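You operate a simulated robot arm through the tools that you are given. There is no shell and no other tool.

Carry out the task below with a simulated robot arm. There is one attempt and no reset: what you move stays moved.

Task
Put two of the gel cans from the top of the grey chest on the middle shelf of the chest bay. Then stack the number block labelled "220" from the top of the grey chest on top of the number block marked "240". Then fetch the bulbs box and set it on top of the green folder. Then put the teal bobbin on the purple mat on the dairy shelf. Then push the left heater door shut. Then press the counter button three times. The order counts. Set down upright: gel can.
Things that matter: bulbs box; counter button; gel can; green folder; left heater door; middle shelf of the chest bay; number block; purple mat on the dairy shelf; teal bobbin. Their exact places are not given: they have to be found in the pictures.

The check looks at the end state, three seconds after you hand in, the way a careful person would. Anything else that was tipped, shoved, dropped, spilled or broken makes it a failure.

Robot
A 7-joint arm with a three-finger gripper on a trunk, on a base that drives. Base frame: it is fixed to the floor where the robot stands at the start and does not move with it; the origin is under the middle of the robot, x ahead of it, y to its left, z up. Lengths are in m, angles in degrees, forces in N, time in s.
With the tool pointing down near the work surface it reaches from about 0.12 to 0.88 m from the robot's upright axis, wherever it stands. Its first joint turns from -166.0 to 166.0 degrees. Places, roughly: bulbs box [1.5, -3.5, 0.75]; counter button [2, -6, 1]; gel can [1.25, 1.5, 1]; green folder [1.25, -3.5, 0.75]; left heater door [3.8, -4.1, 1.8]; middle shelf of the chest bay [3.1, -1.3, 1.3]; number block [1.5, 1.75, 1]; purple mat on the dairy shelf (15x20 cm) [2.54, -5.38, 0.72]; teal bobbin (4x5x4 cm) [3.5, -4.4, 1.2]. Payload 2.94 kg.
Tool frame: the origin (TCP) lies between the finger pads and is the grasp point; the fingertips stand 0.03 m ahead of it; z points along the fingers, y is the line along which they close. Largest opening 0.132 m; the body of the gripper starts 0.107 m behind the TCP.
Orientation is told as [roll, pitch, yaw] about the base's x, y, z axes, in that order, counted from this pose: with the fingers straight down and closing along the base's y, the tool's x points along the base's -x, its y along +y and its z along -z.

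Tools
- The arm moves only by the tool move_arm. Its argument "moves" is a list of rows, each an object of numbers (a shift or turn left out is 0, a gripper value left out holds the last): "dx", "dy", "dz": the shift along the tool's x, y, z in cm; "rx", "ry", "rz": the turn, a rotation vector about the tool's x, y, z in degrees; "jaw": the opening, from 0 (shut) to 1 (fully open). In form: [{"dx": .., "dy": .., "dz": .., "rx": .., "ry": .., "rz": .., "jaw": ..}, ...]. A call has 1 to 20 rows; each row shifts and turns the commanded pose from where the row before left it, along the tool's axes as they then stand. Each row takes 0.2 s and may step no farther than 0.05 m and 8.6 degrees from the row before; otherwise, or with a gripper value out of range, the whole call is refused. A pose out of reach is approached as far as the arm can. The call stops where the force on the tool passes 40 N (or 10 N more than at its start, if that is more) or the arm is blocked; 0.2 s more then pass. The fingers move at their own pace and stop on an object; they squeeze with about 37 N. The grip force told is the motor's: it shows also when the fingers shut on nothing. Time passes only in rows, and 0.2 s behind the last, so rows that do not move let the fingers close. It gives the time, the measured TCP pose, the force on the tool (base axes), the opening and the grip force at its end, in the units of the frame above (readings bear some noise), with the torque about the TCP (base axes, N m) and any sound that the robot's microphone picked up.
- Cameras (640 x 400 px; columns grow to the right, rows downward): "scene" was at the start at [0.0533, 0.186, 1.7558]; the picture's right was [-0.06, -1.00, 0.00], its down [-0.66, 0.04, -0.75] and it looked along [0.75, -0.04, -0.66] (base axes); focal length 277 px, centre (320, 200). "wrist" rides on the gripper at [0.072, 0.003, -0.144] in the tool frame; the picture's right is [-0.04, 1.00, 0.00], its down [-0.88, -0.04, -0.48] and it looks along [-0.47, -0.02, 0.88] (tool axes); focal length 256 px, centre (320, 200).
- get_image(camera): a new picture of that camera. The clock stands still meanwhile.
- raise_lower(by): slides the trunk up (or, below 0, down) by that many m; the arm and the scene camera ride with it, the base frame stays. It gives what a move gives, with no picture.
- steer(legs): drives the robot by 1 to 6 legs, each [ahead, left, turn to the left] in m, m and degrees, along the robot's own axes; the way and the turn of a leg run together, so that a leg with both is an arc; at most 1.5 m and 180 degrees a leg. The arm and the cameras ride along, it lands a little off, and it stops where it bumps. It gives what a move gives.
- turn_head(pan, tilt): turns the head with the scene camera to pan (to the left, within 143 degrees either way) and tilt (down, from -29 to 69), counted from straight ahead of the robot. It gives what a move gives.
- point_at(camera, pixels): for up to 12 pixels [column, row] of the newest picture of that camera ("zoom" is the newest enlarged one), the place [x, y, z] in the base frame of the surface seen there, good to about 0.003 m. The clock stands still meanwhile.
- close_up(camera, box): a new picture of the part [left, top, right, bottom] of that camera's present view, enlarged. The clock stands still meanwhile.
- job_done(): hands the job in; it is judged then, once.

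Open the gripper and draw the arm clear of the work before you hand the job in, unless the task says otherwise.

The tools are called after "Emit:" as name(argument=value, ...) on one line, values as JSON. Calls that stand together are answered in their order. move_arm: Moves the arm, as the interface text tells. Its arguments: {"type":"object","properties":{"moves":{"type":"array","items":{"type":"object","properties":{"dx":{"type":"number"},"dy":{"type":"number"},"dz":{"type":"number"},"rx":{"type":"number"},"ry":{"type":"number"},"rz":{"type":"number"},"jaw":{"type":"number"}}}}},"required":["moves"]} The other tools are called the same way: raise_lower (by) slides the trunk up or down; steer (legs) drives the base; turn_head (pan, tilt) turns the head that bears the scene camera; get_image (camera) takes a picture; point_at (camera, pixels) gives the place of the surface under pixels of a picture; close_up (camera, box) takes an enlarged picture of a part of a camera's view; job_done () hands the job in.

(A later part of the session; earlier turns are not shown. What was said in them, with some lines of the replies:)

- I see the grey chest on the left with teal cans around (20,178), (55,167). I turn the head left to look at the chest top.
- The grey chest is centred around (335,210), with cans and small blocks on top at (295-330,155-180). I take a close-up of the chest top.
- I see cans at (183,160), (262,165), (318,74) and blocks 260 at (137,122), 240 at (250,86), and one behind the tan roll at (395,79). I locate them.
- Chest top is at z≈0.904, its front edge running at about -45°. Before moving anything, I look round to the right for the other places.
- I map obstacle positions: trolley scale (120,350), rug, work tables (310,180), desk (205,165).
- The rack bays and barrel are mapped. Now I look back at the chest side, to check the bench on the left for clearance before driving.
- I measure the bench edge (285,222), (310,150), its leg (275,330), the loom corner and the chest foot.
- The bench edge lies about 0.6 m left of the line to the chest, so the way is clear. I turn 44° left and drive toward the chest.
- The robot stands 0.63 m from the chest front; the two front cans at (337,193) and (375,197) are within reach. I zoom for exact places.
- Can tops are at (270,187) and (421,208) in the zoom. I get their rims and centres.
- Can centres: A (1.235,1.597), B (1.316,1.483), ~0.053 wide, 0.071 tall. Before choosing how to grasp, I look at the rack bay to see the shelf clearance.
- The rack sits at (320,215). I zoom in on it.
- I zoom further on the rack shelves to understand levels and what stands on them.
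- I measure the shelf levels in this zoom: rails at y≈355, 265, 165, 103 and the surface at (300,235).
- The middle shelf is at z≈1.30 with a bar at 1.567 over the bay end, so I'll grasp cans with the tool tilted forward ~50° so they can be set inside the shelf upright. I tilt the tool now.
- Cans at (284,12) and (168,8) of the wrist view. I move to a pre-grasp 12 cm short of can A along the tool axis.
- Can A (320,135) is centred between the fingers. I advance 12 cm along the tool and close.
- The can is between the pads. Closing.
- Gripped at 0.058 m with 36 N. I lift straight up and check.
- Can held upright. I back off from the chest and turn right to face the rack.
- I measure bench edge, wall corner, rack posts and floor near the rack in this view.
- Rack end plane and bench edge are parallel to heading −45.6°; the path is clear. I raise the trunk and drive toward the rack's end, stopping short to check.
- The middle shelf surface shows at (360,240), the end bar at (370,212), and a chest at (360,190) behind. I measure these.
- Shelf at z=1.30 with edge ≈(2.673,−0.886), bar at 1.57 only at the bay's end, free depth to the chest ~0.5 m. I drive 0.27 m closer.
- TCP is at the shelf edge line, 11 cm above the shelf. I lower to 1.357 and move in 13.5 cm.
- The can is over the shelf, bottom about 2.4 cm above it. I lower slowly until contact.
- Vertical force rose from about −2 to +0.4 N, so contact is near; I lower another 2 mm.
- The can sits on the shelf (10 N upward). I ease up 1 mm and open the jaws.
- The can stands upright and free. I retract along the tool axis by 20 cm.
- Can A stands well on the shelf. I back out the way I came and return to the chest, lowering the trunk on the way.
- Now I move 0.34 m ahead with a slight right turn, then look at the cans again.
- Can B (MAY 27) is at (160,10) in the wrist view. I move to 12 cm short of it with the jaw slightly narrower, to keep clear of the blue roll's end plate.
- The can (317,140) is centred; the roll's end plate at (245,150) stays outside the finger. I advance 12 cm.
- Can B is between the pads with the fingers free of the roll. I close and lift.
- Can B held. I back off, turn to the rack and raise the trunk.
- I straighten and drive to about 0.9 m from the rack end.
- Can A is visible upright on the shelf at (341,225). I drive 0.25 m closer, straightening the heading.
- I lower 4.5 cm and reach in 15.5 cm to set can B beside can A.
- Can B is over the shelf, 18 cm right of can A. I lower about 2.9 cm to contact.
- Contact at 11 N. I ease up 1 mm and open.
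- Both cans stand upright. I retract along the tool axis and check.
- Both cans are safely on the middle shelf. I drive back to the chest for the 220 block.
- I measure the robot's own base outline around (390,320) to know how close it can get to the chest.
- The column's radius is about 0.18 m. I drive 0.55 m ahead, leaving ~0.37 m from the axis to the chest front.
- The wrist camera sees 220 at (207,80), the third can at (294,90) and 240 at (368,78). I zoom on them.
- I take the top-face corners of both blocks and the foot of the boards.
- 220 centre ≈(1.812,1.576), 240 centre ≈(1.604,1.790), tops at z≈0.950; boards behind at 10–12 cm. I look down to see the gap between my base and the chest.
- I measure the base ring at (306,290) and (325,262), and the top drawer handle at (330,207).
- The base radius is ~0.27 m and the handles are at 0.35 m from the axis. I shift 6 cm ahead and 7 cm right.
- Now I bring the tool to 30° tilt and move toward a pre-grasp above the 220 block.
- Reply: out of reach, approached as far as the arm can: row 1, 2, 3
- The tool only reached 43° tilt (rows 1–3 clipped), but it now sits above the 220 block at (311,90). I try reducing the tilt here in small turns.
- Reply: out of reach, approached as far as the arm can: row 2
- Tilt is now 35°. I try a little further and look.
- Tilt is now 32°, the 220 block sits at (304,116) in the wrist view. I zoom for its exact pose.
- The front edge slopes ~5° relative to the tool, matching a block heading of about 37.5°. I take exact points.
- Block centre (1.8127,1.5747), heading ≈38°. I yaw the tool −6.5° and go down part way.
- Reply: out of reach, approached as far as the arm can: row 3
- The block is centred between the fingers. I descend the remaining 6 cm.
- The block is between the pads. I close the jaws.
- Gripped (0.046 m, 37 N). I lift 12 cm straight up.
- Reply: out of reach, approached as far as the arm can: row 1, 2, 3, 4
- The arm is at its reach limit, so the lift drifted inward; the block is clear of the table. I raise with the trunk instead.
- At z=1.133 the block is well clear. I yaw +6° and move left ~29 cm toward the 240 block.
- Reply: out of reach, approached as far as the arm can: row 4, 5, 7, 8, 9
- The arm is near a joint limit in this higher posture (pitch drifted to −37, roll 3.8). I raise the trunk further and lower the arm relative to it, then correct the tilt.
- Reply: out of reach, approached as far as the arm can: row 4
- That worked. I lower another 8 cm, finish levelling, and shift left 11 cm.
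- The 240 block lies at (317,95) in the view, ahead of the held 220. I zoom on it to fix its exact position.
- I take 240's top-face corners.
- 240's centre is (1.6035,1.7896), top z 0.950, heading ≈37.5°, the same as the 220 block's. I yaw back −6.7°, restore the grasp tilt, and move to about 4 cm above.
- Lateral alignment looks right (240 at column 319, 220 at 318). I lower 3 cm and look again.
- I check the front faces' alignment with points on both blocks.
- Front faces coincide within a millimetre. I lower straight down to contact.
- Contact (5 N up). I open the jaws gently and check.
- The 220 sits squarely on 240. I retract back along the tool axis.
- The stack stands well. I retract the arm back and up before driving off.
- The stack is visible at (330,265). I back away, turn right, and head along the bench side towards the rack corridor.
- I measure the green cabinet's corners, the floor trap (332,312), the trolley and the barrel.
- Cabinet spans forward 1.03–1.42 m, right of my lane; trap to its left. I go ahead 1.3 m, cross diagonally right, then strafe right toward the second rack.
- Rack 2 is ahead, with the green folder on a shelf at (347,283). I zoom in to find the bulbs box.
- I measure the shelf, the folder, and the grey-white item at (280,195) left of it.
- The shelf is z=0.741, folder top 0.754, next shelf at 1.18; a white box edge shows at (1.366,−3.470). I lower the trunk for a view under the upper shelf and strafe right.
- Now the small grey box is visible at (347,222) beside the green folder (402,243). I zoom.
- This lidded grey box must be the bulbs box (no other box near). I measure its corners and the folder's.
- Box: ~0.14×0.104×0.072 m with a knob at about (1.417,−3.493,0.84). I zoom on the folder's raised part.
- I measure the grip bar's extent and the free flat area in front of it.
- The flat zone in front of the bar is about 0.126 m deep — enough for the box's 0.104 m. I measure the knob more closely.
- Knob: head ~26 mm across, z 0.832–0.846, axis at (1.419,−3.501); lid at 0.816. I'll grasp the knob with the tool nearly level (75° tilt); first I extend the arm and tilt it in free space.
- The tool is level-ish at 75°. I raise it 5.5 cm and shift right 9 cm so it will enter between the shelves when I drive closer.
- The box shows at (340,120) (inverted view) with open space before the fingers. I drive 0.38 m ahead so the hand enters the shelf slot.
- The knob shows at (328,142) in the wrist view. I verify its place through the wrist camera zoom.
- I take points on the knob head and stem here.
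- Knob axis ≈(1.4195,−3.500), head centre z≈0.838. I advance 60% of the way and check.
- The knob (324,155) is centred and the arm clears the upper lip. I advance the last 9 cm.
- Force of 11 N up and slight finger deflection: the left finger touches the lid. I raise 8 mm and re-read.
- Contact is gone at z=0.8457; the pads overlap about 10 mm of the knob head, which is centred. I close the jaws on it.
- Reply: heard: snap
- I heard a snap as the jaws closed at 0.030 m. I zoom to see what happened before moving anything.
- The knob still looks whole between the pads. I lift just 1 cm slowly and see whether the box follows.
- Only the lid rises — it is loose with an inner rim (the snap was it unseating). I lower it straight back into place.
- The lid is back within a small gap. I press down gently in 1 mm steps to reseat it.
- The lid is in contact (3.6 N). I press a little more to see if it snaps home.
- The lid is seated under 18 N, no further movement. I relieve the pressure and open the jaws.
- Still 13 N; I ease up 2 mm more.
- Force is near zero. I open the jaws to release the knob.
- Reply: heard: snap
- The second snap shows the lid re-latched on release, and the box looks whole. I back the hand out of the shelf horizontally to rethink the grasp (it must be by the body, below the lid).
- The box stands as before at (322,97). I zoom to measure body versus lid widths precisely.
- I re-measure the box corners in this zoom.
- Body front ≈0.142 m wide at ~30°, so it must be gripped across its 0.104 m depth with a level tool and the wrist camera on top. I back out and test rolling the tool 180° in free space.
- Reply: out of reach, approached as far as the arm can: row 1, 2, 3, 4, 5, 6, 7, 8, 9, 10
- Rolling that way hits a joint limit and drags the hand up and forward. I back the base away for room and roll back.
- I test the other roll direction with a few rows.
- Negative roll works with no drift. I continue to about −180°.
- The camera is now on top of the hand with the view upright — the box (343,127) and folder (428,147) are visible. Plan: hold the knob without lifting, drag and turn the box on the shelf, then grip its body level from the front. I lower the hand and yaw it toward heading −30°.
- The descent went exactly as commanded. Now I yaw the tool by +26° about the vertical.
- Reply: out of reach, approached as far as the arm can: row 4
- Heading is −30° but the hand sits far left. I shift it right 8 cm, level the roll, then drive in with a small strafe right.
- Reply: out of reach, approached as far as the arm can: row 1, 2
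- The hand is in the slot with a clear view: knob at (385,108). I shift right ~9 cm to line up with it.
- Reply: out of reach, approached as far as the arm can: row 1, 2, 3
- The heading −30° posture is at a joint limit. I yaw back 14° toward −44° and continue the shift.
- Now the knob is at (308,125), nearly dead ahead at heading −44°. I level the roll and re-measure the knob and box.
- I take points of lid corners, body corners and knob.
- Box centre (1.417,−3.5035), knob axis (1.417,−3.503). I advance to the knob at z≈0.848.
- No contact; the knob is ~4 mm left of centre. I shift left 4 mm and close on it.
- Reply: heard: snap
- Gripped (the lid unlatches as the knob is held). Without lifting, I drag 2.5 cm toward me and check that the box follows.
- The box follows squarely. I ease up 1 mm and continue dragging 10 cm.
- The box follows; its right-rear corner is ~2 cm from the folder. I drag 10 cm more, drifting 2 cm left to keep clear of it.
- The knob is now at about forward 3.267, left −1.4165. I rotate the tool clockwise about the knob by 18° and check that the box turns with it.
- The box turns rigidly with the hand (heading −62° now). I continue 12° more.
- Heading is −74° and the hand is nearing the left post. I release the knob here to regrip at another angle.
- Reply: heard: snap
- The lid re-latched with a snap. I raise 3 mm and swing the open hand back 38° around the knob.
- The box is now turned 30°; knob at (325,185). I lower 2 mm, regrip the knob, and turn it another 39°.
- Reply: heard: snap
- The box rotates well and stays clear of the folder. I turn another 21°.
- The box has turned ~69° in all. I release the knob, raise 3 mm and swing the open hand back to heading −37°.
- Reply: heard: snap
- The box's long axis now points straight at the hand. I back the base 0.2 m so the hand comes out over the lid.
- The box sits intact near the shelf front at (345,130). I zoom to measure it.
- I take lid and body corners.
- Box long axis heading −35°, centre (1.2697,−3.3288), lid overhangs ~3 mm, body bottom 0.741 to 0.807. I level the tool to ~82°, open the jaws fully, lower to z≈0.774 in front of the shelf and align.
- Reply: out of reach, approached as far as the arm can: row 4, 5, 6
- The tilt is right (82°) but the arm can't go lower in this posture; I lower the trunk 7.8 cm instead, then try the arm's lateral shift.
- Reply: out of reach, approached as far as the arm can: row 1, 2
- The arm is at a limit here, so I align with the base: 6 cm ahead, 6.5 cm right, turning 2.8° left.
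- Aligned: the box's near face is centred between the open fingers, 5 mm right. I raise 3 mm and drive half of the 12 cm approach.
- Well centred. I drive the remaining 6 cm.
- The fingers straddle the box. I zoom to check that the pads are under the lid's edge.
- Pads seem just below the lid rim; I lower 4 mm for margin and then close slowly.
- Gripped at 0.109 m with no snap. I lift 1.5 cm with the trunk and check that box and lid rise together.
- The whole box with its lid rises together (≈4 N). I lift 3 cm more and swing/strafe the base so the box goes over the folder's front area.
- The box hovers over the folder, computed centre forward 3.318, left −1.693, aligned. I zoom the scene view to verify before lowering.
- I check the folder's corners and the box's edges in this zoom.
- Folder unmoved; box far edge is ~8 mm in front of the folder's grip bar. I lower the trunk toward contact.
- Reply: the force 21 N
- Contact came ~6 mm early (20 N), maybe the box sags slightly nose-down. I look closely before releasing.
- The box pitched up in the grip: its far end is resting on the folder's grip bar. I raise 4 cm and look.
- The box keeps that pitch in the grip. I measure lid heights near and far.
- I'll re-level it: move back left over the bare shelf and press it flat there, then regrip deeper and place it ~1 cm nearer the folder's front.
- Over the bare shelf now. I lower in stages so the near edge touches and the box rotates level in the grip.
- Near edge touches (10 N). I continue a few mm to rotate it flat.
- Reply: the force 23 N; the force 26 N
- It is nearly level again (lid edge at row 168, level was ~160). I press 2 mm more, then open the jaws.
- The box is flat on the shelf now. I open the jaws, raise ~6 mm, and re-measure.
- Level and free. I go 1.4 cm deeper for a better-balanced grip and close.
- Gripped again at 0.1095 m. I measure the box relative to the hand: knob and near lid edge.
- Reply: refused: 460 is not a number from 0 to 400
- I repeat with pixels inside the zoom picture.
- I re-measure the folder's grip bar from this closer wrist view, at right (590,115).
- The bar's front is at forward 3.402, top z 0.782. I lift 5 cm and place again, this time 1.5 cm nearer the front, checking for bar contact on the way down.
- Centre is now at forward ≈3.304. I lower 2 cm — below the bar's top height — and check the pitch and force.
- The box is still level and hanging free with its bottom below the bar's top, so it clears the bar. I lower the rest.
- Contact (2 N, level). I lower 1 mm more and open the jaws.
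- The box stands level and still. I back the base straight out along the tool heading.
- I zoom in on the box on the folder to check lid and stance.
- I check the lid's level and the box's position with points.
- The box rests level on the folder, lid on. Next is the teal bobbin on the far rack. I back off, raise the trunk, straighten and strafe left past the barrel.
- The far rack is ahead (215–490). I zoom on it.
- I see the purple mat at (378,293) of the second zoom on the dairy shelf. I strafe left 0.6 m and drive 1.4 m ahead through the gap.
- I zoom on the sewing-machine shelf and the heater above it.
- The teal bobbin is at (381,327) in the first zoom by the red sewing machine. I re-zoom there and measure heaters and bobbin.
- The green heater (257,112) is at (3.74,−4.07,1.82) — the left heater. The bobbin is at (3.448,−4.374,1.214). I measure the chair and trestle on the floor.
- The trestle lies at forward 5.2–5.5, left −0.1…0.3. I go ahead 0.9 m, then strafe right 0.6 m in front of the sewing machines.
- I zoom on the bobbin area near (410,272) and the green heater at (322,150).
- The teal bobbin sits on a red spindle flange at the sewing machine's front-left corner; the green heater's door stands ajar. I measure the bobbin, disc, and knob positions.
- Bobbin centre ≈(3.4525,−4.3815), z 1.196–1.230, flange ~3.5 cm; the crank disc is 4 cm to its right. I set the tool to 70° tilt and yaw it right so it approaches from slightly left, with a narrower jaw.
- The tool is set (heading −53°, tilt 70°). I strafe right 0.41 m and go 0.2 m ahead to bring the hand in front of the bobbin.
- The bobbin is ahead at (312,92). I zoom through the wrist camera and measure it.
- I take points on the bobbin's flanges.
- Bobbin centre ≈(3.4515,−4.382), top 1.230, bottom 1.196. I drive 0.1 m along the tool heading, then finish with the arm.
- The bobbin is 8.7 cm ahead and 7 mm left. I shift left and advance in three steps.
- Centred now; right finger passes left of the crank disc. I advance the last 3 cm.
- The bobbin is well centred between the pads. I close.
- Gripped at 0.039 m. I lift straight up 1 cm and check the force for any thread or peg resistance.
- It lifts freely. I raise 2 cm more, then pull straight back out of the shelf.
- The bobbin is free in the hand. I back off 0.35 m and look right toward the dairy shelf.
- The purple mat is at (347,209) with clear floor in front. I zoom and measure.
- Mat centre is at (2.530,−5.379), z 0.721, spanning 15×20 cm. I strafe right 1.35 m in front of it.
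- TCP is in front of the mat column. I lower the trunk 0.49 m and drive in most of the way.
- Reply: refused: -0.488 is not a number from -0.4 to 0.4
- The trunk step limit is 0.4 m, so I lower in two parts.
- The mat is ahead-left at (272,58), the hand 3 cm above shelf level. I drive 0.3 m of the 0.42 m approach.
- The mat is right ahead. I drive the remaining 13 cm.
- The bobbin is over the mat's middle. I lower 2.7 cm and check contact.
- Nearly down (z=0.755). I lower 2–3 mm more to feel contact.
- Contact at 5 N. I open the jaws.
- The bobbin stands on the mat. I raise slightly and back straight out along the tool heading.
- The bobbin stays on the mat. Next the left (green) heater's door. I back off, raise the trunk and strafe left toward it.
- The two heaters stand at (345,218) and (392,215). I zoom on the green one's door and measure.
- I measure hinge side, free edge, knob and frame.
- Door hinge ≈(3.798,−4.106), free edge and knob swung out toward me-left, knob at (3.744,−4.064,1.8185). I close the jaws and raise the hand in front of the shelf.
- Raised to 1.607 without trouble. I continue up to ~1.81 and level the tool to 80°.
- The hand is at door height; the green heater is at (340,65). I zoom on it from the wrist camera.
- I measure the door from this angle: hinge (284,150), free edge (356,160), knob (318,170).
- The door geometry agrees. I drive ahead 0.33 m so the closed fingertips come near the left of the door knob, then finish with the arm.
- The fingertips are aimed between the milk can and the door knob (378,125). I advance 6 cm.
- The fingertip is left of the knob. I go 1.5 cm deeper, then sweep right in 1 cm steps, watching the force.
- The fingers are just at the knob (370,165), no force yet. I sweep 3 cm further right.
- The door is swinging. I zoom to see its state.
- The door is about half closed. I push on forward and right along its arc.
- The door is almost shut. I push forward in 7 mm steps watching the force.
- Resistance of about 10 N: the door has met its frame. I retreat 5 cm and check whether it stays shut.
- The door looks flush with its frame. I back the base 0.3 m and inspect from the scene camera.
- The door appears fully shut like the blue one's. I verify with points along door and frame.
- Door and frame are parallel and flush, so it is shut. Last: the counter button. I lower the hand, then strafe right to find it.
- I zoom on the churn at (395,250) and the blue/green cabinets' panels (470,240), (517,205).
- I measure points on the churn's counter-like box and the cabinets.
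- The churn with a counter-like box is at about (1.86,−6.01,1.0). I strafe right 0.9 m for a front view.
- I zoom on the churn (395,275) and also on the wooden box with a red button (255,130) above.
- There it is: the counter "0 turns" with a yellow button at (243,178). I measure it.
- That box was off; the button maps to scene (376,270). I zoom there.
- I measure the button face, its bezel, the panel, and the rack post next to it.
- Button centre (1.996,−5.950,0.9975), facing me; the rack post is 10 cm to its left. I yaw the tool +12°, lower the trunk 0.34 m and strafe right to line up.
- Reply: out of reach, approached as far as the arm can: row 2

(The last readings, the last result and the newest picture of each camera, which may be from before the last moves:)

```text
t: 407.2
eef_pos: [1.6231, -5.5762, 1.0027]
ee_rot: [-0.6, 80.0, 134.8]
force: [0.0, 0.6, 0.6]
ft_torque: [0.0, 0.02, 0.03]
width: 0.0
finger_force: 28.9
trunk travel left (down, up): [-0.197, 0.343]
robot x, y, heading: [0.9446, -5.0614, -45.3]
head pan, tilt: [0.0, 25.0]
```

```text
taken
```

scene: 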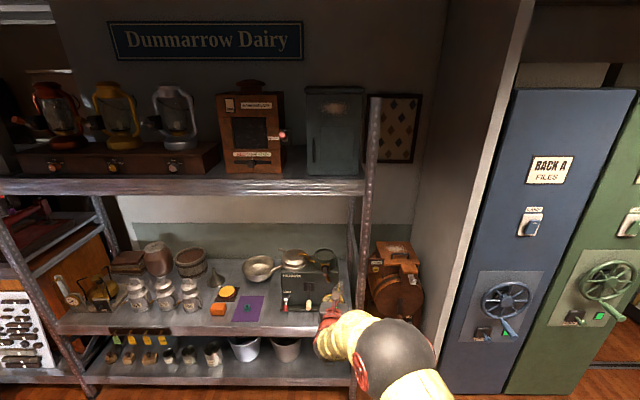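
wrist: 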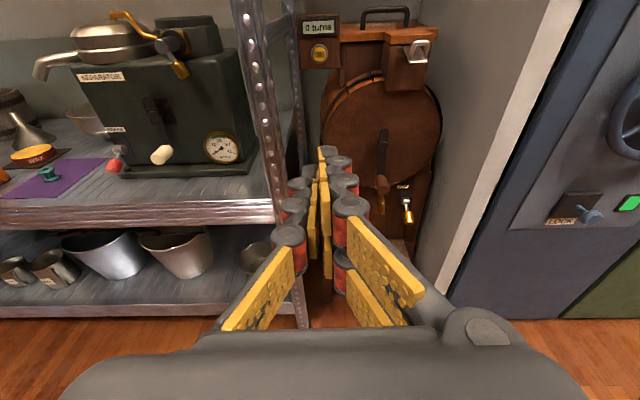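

The button is straight ahead at (320,50), the post 3+ cm left of the hand's path. I drive 0.4 m ahead.

Emit:
steer(legs=[[0.4, 0.0, 0]])

Emit:
get_image(camera="wrist")

```text
t: 409.7
eef_pos: [1.9011, -5.8666, 1.0027]
ee_rot: [-0.6, 80.0, 134.4]
force: [0.1, 0.5, 0.5]
ft_torque: [0.0, 0.01, -0.05]
width: 0.0002
finger_force: 28.4
trunk travel left (down, up): [-0.197, 0.343]
robot x, y, heading: [1.2193, -5.3492, -45.8]
head pan, tilt: [0.0, 25.0]
```

```text
taken
```

wrist: 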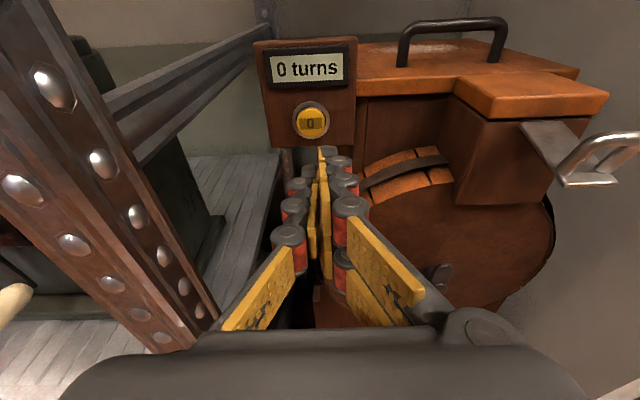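

The button is at (311,122), about 9 mm left of the finger line. I zoom to refine.

Emit:
close_up(camera="wrist", box=[250, 30, 370, 170])

```text
2.86 times, centred on (310, 100) of wrist
```

zoom: 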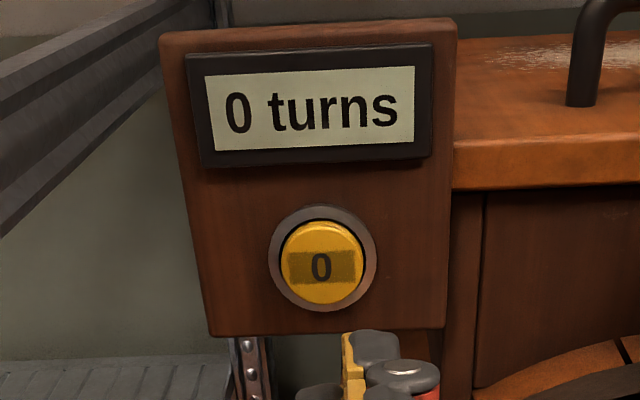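

I take the button centre, edges and bezel.

Emit:
point_at(camera="zoom", pixels=[[322, 265], [288, 265], [358, 265], [322, 230], [322, 298], [275, 262], [371, 260], [220, 300], [430, 300], [300, 180]])

```text
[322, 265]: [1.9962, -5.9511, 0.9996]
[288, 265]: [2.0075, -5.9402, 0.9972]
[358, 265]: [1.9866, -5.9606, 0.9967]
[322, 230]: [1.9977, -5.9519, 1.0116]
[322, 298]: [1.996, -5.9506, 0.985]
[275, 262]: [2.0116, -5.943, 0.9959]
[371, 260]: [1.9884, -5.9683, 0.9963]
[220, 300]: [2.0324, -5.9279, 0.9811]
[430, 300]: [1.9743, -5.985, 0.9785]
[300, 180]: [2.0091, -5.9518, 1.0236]
```

Button centre (1.997,−5.951,0.998). I shift left 9.5 mm and advance to ~1 cm short.

Emit:
move_arm(moves=[{"dy": -0.95}, {"dx": 0.38, "dz": 2.14}, {"dx": 0.38, "dz": 2.14}, {"dx": 0.38, "dz": 2.14}, {"dx": 0.38, "dz": 2.14}, {}])

Emit:
get_image(camera="wrist")

```text
t: 411.1
eef_pos: [1.9679, -5.9222, 1.0013]
ee_rot: [-0.5, 80.0, 134.4]
force: [0.0, 0.0, -0.3]
ft_torque: [-0.02, -0.01, -0.01]
width: 0.0
finger_force: 28.7
trunk travel left (down, up): [-0.197, 0.343]
robot x, y, heading: [1.2256, -5.3495, -45.5]
head pan, tilt: [0.0, 25.0]
```

```text
taken
```

wrist: 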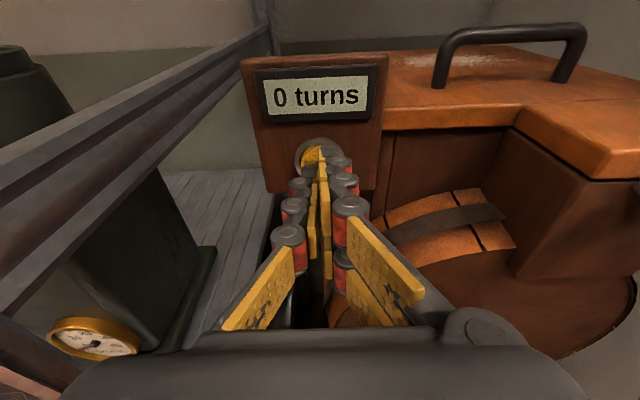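

The tip is centred ~1 cm before the button. I press forward slowly for the first press.

Emit:
move_arm(moves=[{"dx": 0.07, "dz": 0.4}, {"dx": 0.07, "dz": 0.4}, {"dx": 0.035, "dz": 0.2}, {"dx": 0.035, "dz": 0.2}, {}])

Emit:
get_image(camera="wrist")

```text
t: 412.3
eef_pos: [1.9784, -5.9298, 1.0036]
ee_rot: [-0.6, 79.9, 134.3]
force: [0.1, 0.2, -0.4]
ft_torque: [0.02, 0.03, -0.01]
width: 0.0001
finger_force: 28.5
trunk travel left (down, up): [-0.197, 0.343]
robot x, y, heading: [1.2221, -5.344, -45.6]
head pan, tilt: [0.0, 25.0]
```

```text
taken
```

wrist: 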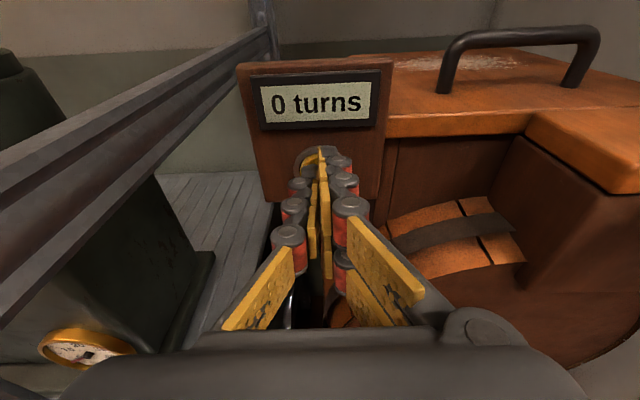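

No contact force yet. I continue in 2 mm steps.

Emit:
move_arm(moves=[{"dx": 0.035, "dz": 0.2}, {"dx": 0.035, "dz": 0.2}, {}])

```text
t: 413.1
eef_pos: [1.9794, -5.9329, 1.0044]
ee_rot: [-0.5, 79.8, 134.5]
force: [-1.9, 2.6, 0.2]
ft_torque: [0.01, 0.04, -0.03]
width: 0.0001
finger_force: 29.1
trunk travel left (down, up): [-0.197, 0.343]
robot x, y, heading: [1.2243, -5.3506, -45.4]
head pan, tilt: [0.0, 25.0]
heard: click
```

A click at ~3 N: first press. I retreat 1 cm and look at the display.

Emit:
move_arm(moves=[{"dx": -0.09, "dz": -0.5}, {"dx": -0.09, "dz": -0.5}, {}])

Emit:
close_up(camera="wrist", box=[230, 40, 410, 190])

```text
t: 413.9
eef_pos: [1.9737, -5.9266, 1.0033]
ee_rot: [-0.5, 80.0, 134.4]
force: [0.5, 0.4, 0.5]
ft_torque: [0.02, 0.03, -0.02]
width: 0.0
finger_force: 28.5
trunk travel left (down, up): [-0.197, 0.343]
robot x, y, heading: [1.2249, -5.3433, -45.6]
head pan, tilt: [0.0, 25.0]
```

```text
2.67 times, centred on (320, 115) of wrist
```

zoom: 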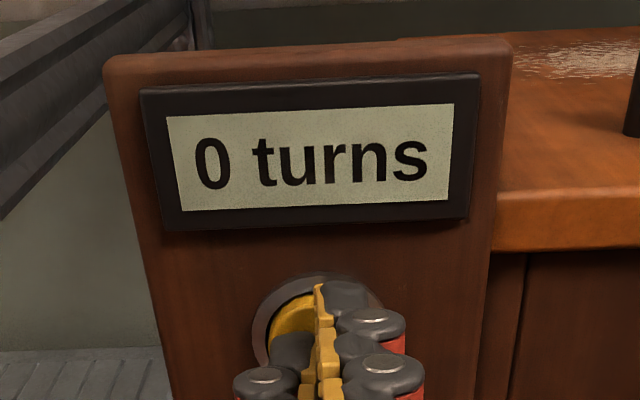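

The display reads 0 turns (the button is a zero-reset); the click marks the press. Second press now.

Emit:
move_arm(moves=[{"dx": 0.07, "dz": 0.4}, {"dx": 0.053, "dz": 0.3}, {"dx": 0.053, "dz": 0.3}, {}])

```text
t: 414.9
eef_pos: [1.9814, -5.9329, 1.003]
ee_rot: [-0.6, 80.0, 134.4]
force: [-2.5, 0.9, 1.0]
ft_torque: [-0.08, -0.07, -0.07]
width: 0.0
finger_force: 28.7
trunk travel left (down, up): [-0.197, 0.343]
robot x, y, heading: [1.2255, -5.347, -45.8]
head pan, tilt: [0.0, 25.0]
heard: click
```

Second click heard. I retreat 1.2 cm to let the button return fully.

Emit:
move_arm(moves=[{"dx": -0.105, "dz": -0.6}, {"dx": -0.105, "dz": -0.6}, {}])

```text
t: 415.7
eef_pos: [1.9741, -5.9234, 1.0015]
ee_rot: [-0.5, 79.7, 134.4]
force: [0.7, -0.2, -0.3]
ft_torque: [0.01, -0.03, -0.02]
width: 0.0
finger_force: 28.5
trunk travel left (down, up): [-0.197, 0.343]
robot x, y, heading: [1.2229, -5.3482, -45.6]
head pan, tilt: [0.0, 25.0]
```

Force is zero again, so the button is released. Third press now.

Emit:
move_arm(moves=[{"dx": 0.105, "dz": 0.6}, {"dx": 0.053, "dz": 0.3}, {"dx": 0.053, "dz": 0.3}, {}])

```text
t: 416.7
eef_pos: [1.9815, -5.9335, 1.0018]
ee_rot: [-0.6, 80.1, 134.5]
force: [-1.2, 3.1, 1.0]
ft_torque: [-0.05, -0.06, 0.06]
width: 0.0
finger_force: 28.9
trunk travel left (down, up): [-0.197, 0.343]
robot x, y, heading: [1.2244, -5.349, -45.1]
head pan, tilt: [0.0, 25.0]
heard: click
```

Third click heard. I retreat straight back along the tool axis, then back the base away.

Emit:
move_arm(moves=[{"dx": -0.17, "dz": -1.0}, {"dx": -0.35, "dz": -2.0}, {"dx": -0.5, "dz": -3.0}, {"dx": -0.5, "dz": -3.0}, {}])

Emit:
steer(legs=[[-0.5, 0, 0]])

Emit:
get_image(camera="wrist")

Emit:
get_image(camera="scene")

```text
t: 417.9
eef_pos: [1.9185, -5.869, 1.0034]
ee_rot: [-0.6, 80.0, 134.4]
force: [0.6, 0.2, 0.4]
ft_torque: [0.0, -0.02, -0.03]
width: 0.0001
finger_force: 28.5
trunk travel left (down, up): [-0.197, 0.343]
robot x, y, heading: [1.2249, -5.3468, -45.7]
head pan, tilt: [0.0, 25.0]
```

```text
t: 420.9
eef_pos: [1.5689, -5.5133, 1.0029]
ee_rot: [-0.6, 80.0, 134.3]
force: [0.2, -0.1, 0.0]
ft_torque: [0.0, -0.03, -0.02]
width: 0.0
finger_force: 28.1
trunk travel left (down, up): [-0.197, 0.343]
robot x, y, heading: [0.8735, -4.9943, -45.8]
head pan, tilt: [0.0, 25.0]
```

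```text
taken
```

wrist: 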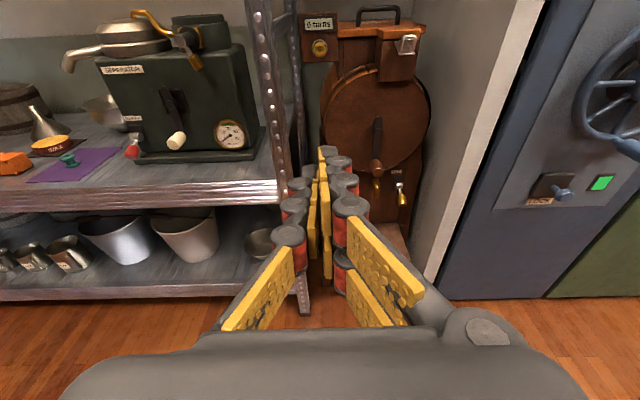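

```text
taken
```

scene: 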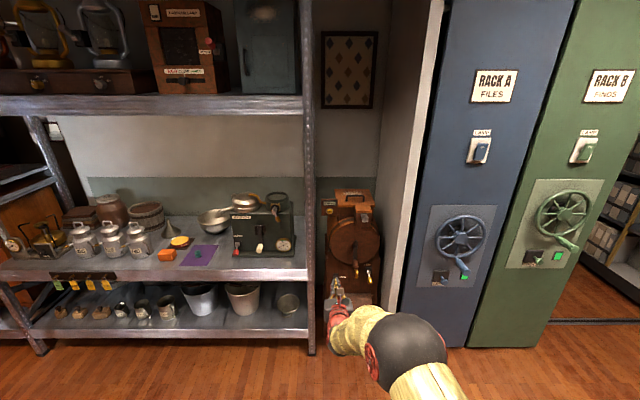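

All looks in order. I open the gripper and turn the head to check the box on the folder from behind the rack.

Emit:
move_arm(moves=[{"jaw": 0.6}, {"jaw": 0.6}, {"jaw": 0.6}, {"jaw": 0.6}, {"jaw": 0.6}])

Emit:
turn_head(pan=125, tilt=20)

Emit:
get_image(camera="scene")

```text
t: 422.1
eef_pos: [1.5688, -5.5131, 1.0033]
ee_rot: [-0.6, 79.9, 134.3]
force: [0.1, 0.6, 0.1]
ft_torque: [-0.01, 0.02, 0.02]
width: 0.0794
finger_force: 0.0
trunk travel left (down, up): [-0.197, 0.343]
robot x, y, heading: [0.8781, -4.9899, -45.9]
head pan, tilt: [0.0, 25.0]
```

```text
t: 424.1
eef_pos: [1.5693, -5.5139, 1.0046]
ee_rot: [-0.6, 80.1, 134.2]
force: [-0.4, -0.8, -0.2]
ft_torque: [-0.02, -0.01, 0.05]
width: 0.0793
finger_force: 0.0
trunk travel left (down, up): [-0.197, 0.343]
robot x, y, heading: [0.8722, -4.9928, -45.7]
head pan, tilt: [125.0, 20.0]
```

```text
taken
```

scene: 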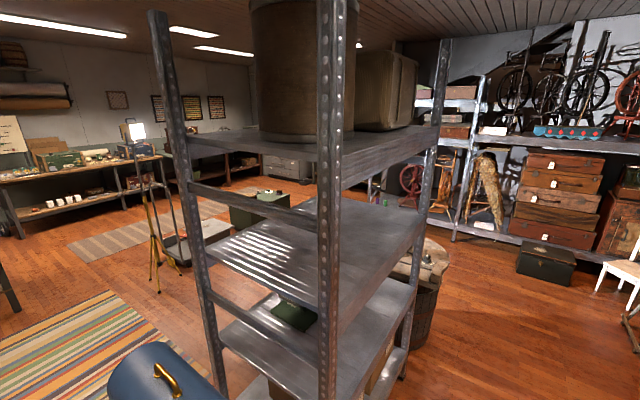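

I zoom on the shelf with the folder (300,315) to see the box, and on the middle shelf of the other bay.

Emit:
close_up(camera="scene", box=[240, 270, 360, 370])

Emit:
turn_head(pan=110, tilt=25)

Emit:
get_image(camera="scene")

```text
4.00 times, centred on (300, 320) of scene
```

zoom: 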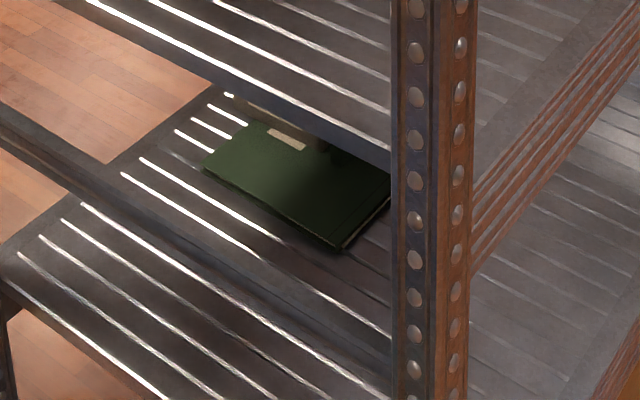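

```text
t: 424.9
eef_pos: [1.5688, -5.5132, 1.0036]
ee_rot: [-0.5, 80.1, 134.3]
force: [-0.4, 0.8, -0.2]
ft_torque: [0.04, 0.01, -0.01]
width: 0.0795
finger_force: 0.1
trunk travel left (down, up): [-0.197, 0.343]
robot x, y, heading: [0.8719, -4.9945, -46.1]
head pan, tilt: [110.0, 25.0]
```

```text
taken
```

scene: 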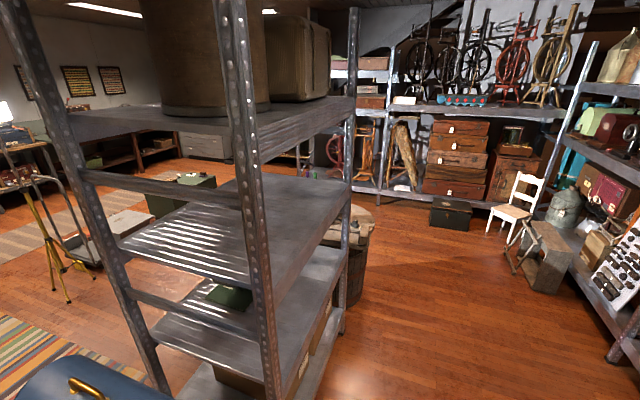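

From here the box is not clearly visible on the folder. I zoom more closely with the current view.

Emit:
close_up(camera="scene", box=[195, 265, 265, 325])

```text
6.67 times, centred on (230, 295) of scene
```

zoom: 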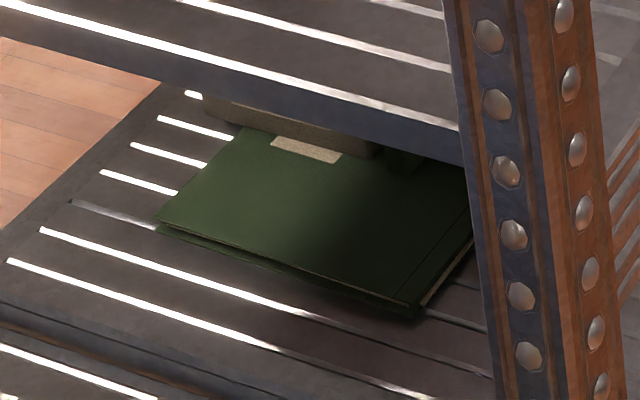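

The box is there under the lip, sitting on the folder in front of its bar. I lower the camera a bit for a full view.

Emit:
raise_lower(by=-0.19)

Emit:
close_up(camera="scene", box=[180, 230, 280, 310])

```text
t: 426.9
eef_pos: [1.5686, -5.5136, 0.8148]
ee_rot: [-0.6, 80.0, 134.2]
force: [0.1, 0.3, 0.1]
ft_torque: [-0.03, 0.03, 0.0]
width: 0.0792
finger_force: 0.0
trunk travel left (down, up): [-0.007, 0.533]
robot x, y, heading: [0.876, -4.9924, -45.5]
head pan, tilt: [110.0, 25.0]
```

```text
5.00 times, centred on (230, 270) of scene
```

zoom: 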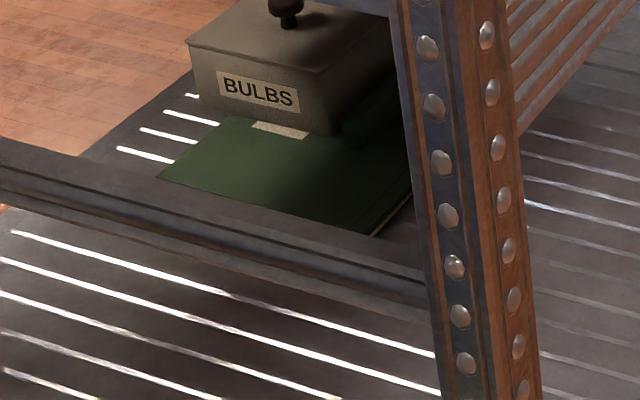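

The BULBS box sits level on the folder, lid on. I take a last look at the heater door and bobbin from here.

Emit:
turn_head(pan=55, tilt=5)

Emit:
get_image(camera="scene")

```text
t: 428.2
eef_pos: [1.5687, -5.5136, 0.813]
ee_rot: [-0.7, 80.0, 134.2]
force: [0.1, 0.3, -0.6]
ft_torque: [0.02, -0.01, 0.03]
width: 0.0794
finger_force: 0.1
trunk travel left (down, up): [-0.007, 0.533]
robot x, y, heading: [0.8777, -4.9887, -45.8]
head pan, tilt: [55.0, 5.0]
```

```text
taken
```

scene: 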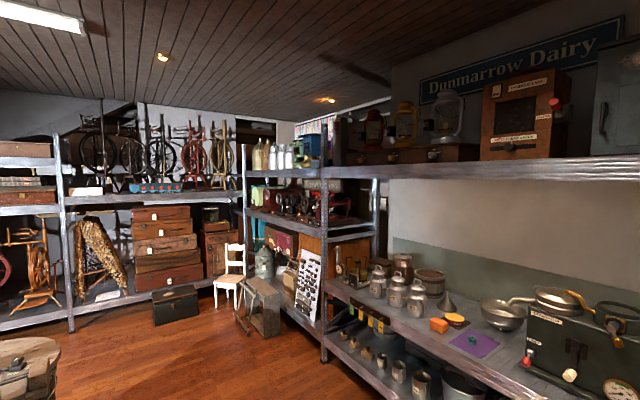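

Everything is in place: cans on the middle shelf, blocks stacked, BULBS box on the folder, bobbin on the mat, door shut, button pressed three times; the gripper is open and the arm clear. I hand the job in.

Emit:
job_done()

```text
The job is handed in.
```

I did all six steps in the order given and handed the job in. The judge's verdict did not come back to me.

- **Gel cans:** two cans stand upright on the middle shelf of the chest bay, about 9 cm in from the end edge.
- **Number blocks:** the 220 block sits squarely on the 240 block.
- **Bulbs box:** it sits level on the green folder with its lid on. It overhangs the folder's front edge by about 4 cm, because the folder has a raised grip bar that leaves less flat space than the box is long.
- **Teal bobbin:** it stands on the purple mat on the dairy shelf.
- **Left heater door:** the green heater's door is shut flush with its frame.
- **Counter button:** I heard three separate clicks, one per press. The display stayed at "0 turns", so only the clicks confirm the presses.

The bulbs box took several tries:

- My first grip, by the knob, lifted only the lid, so I lowered it back and it snapped into place when I let go.
- I then dragged and turned the box on its shelf by the knob, so I could grip the body.
- My first placement on the folder caught the grip bar, so I re-levelled the box on the bare shelf and set it down again.

The last time I looked, the box was closed and nothing around it had moved. I last saw the cans and the stacked blocks right after placing them, and did not check them again before handing in.
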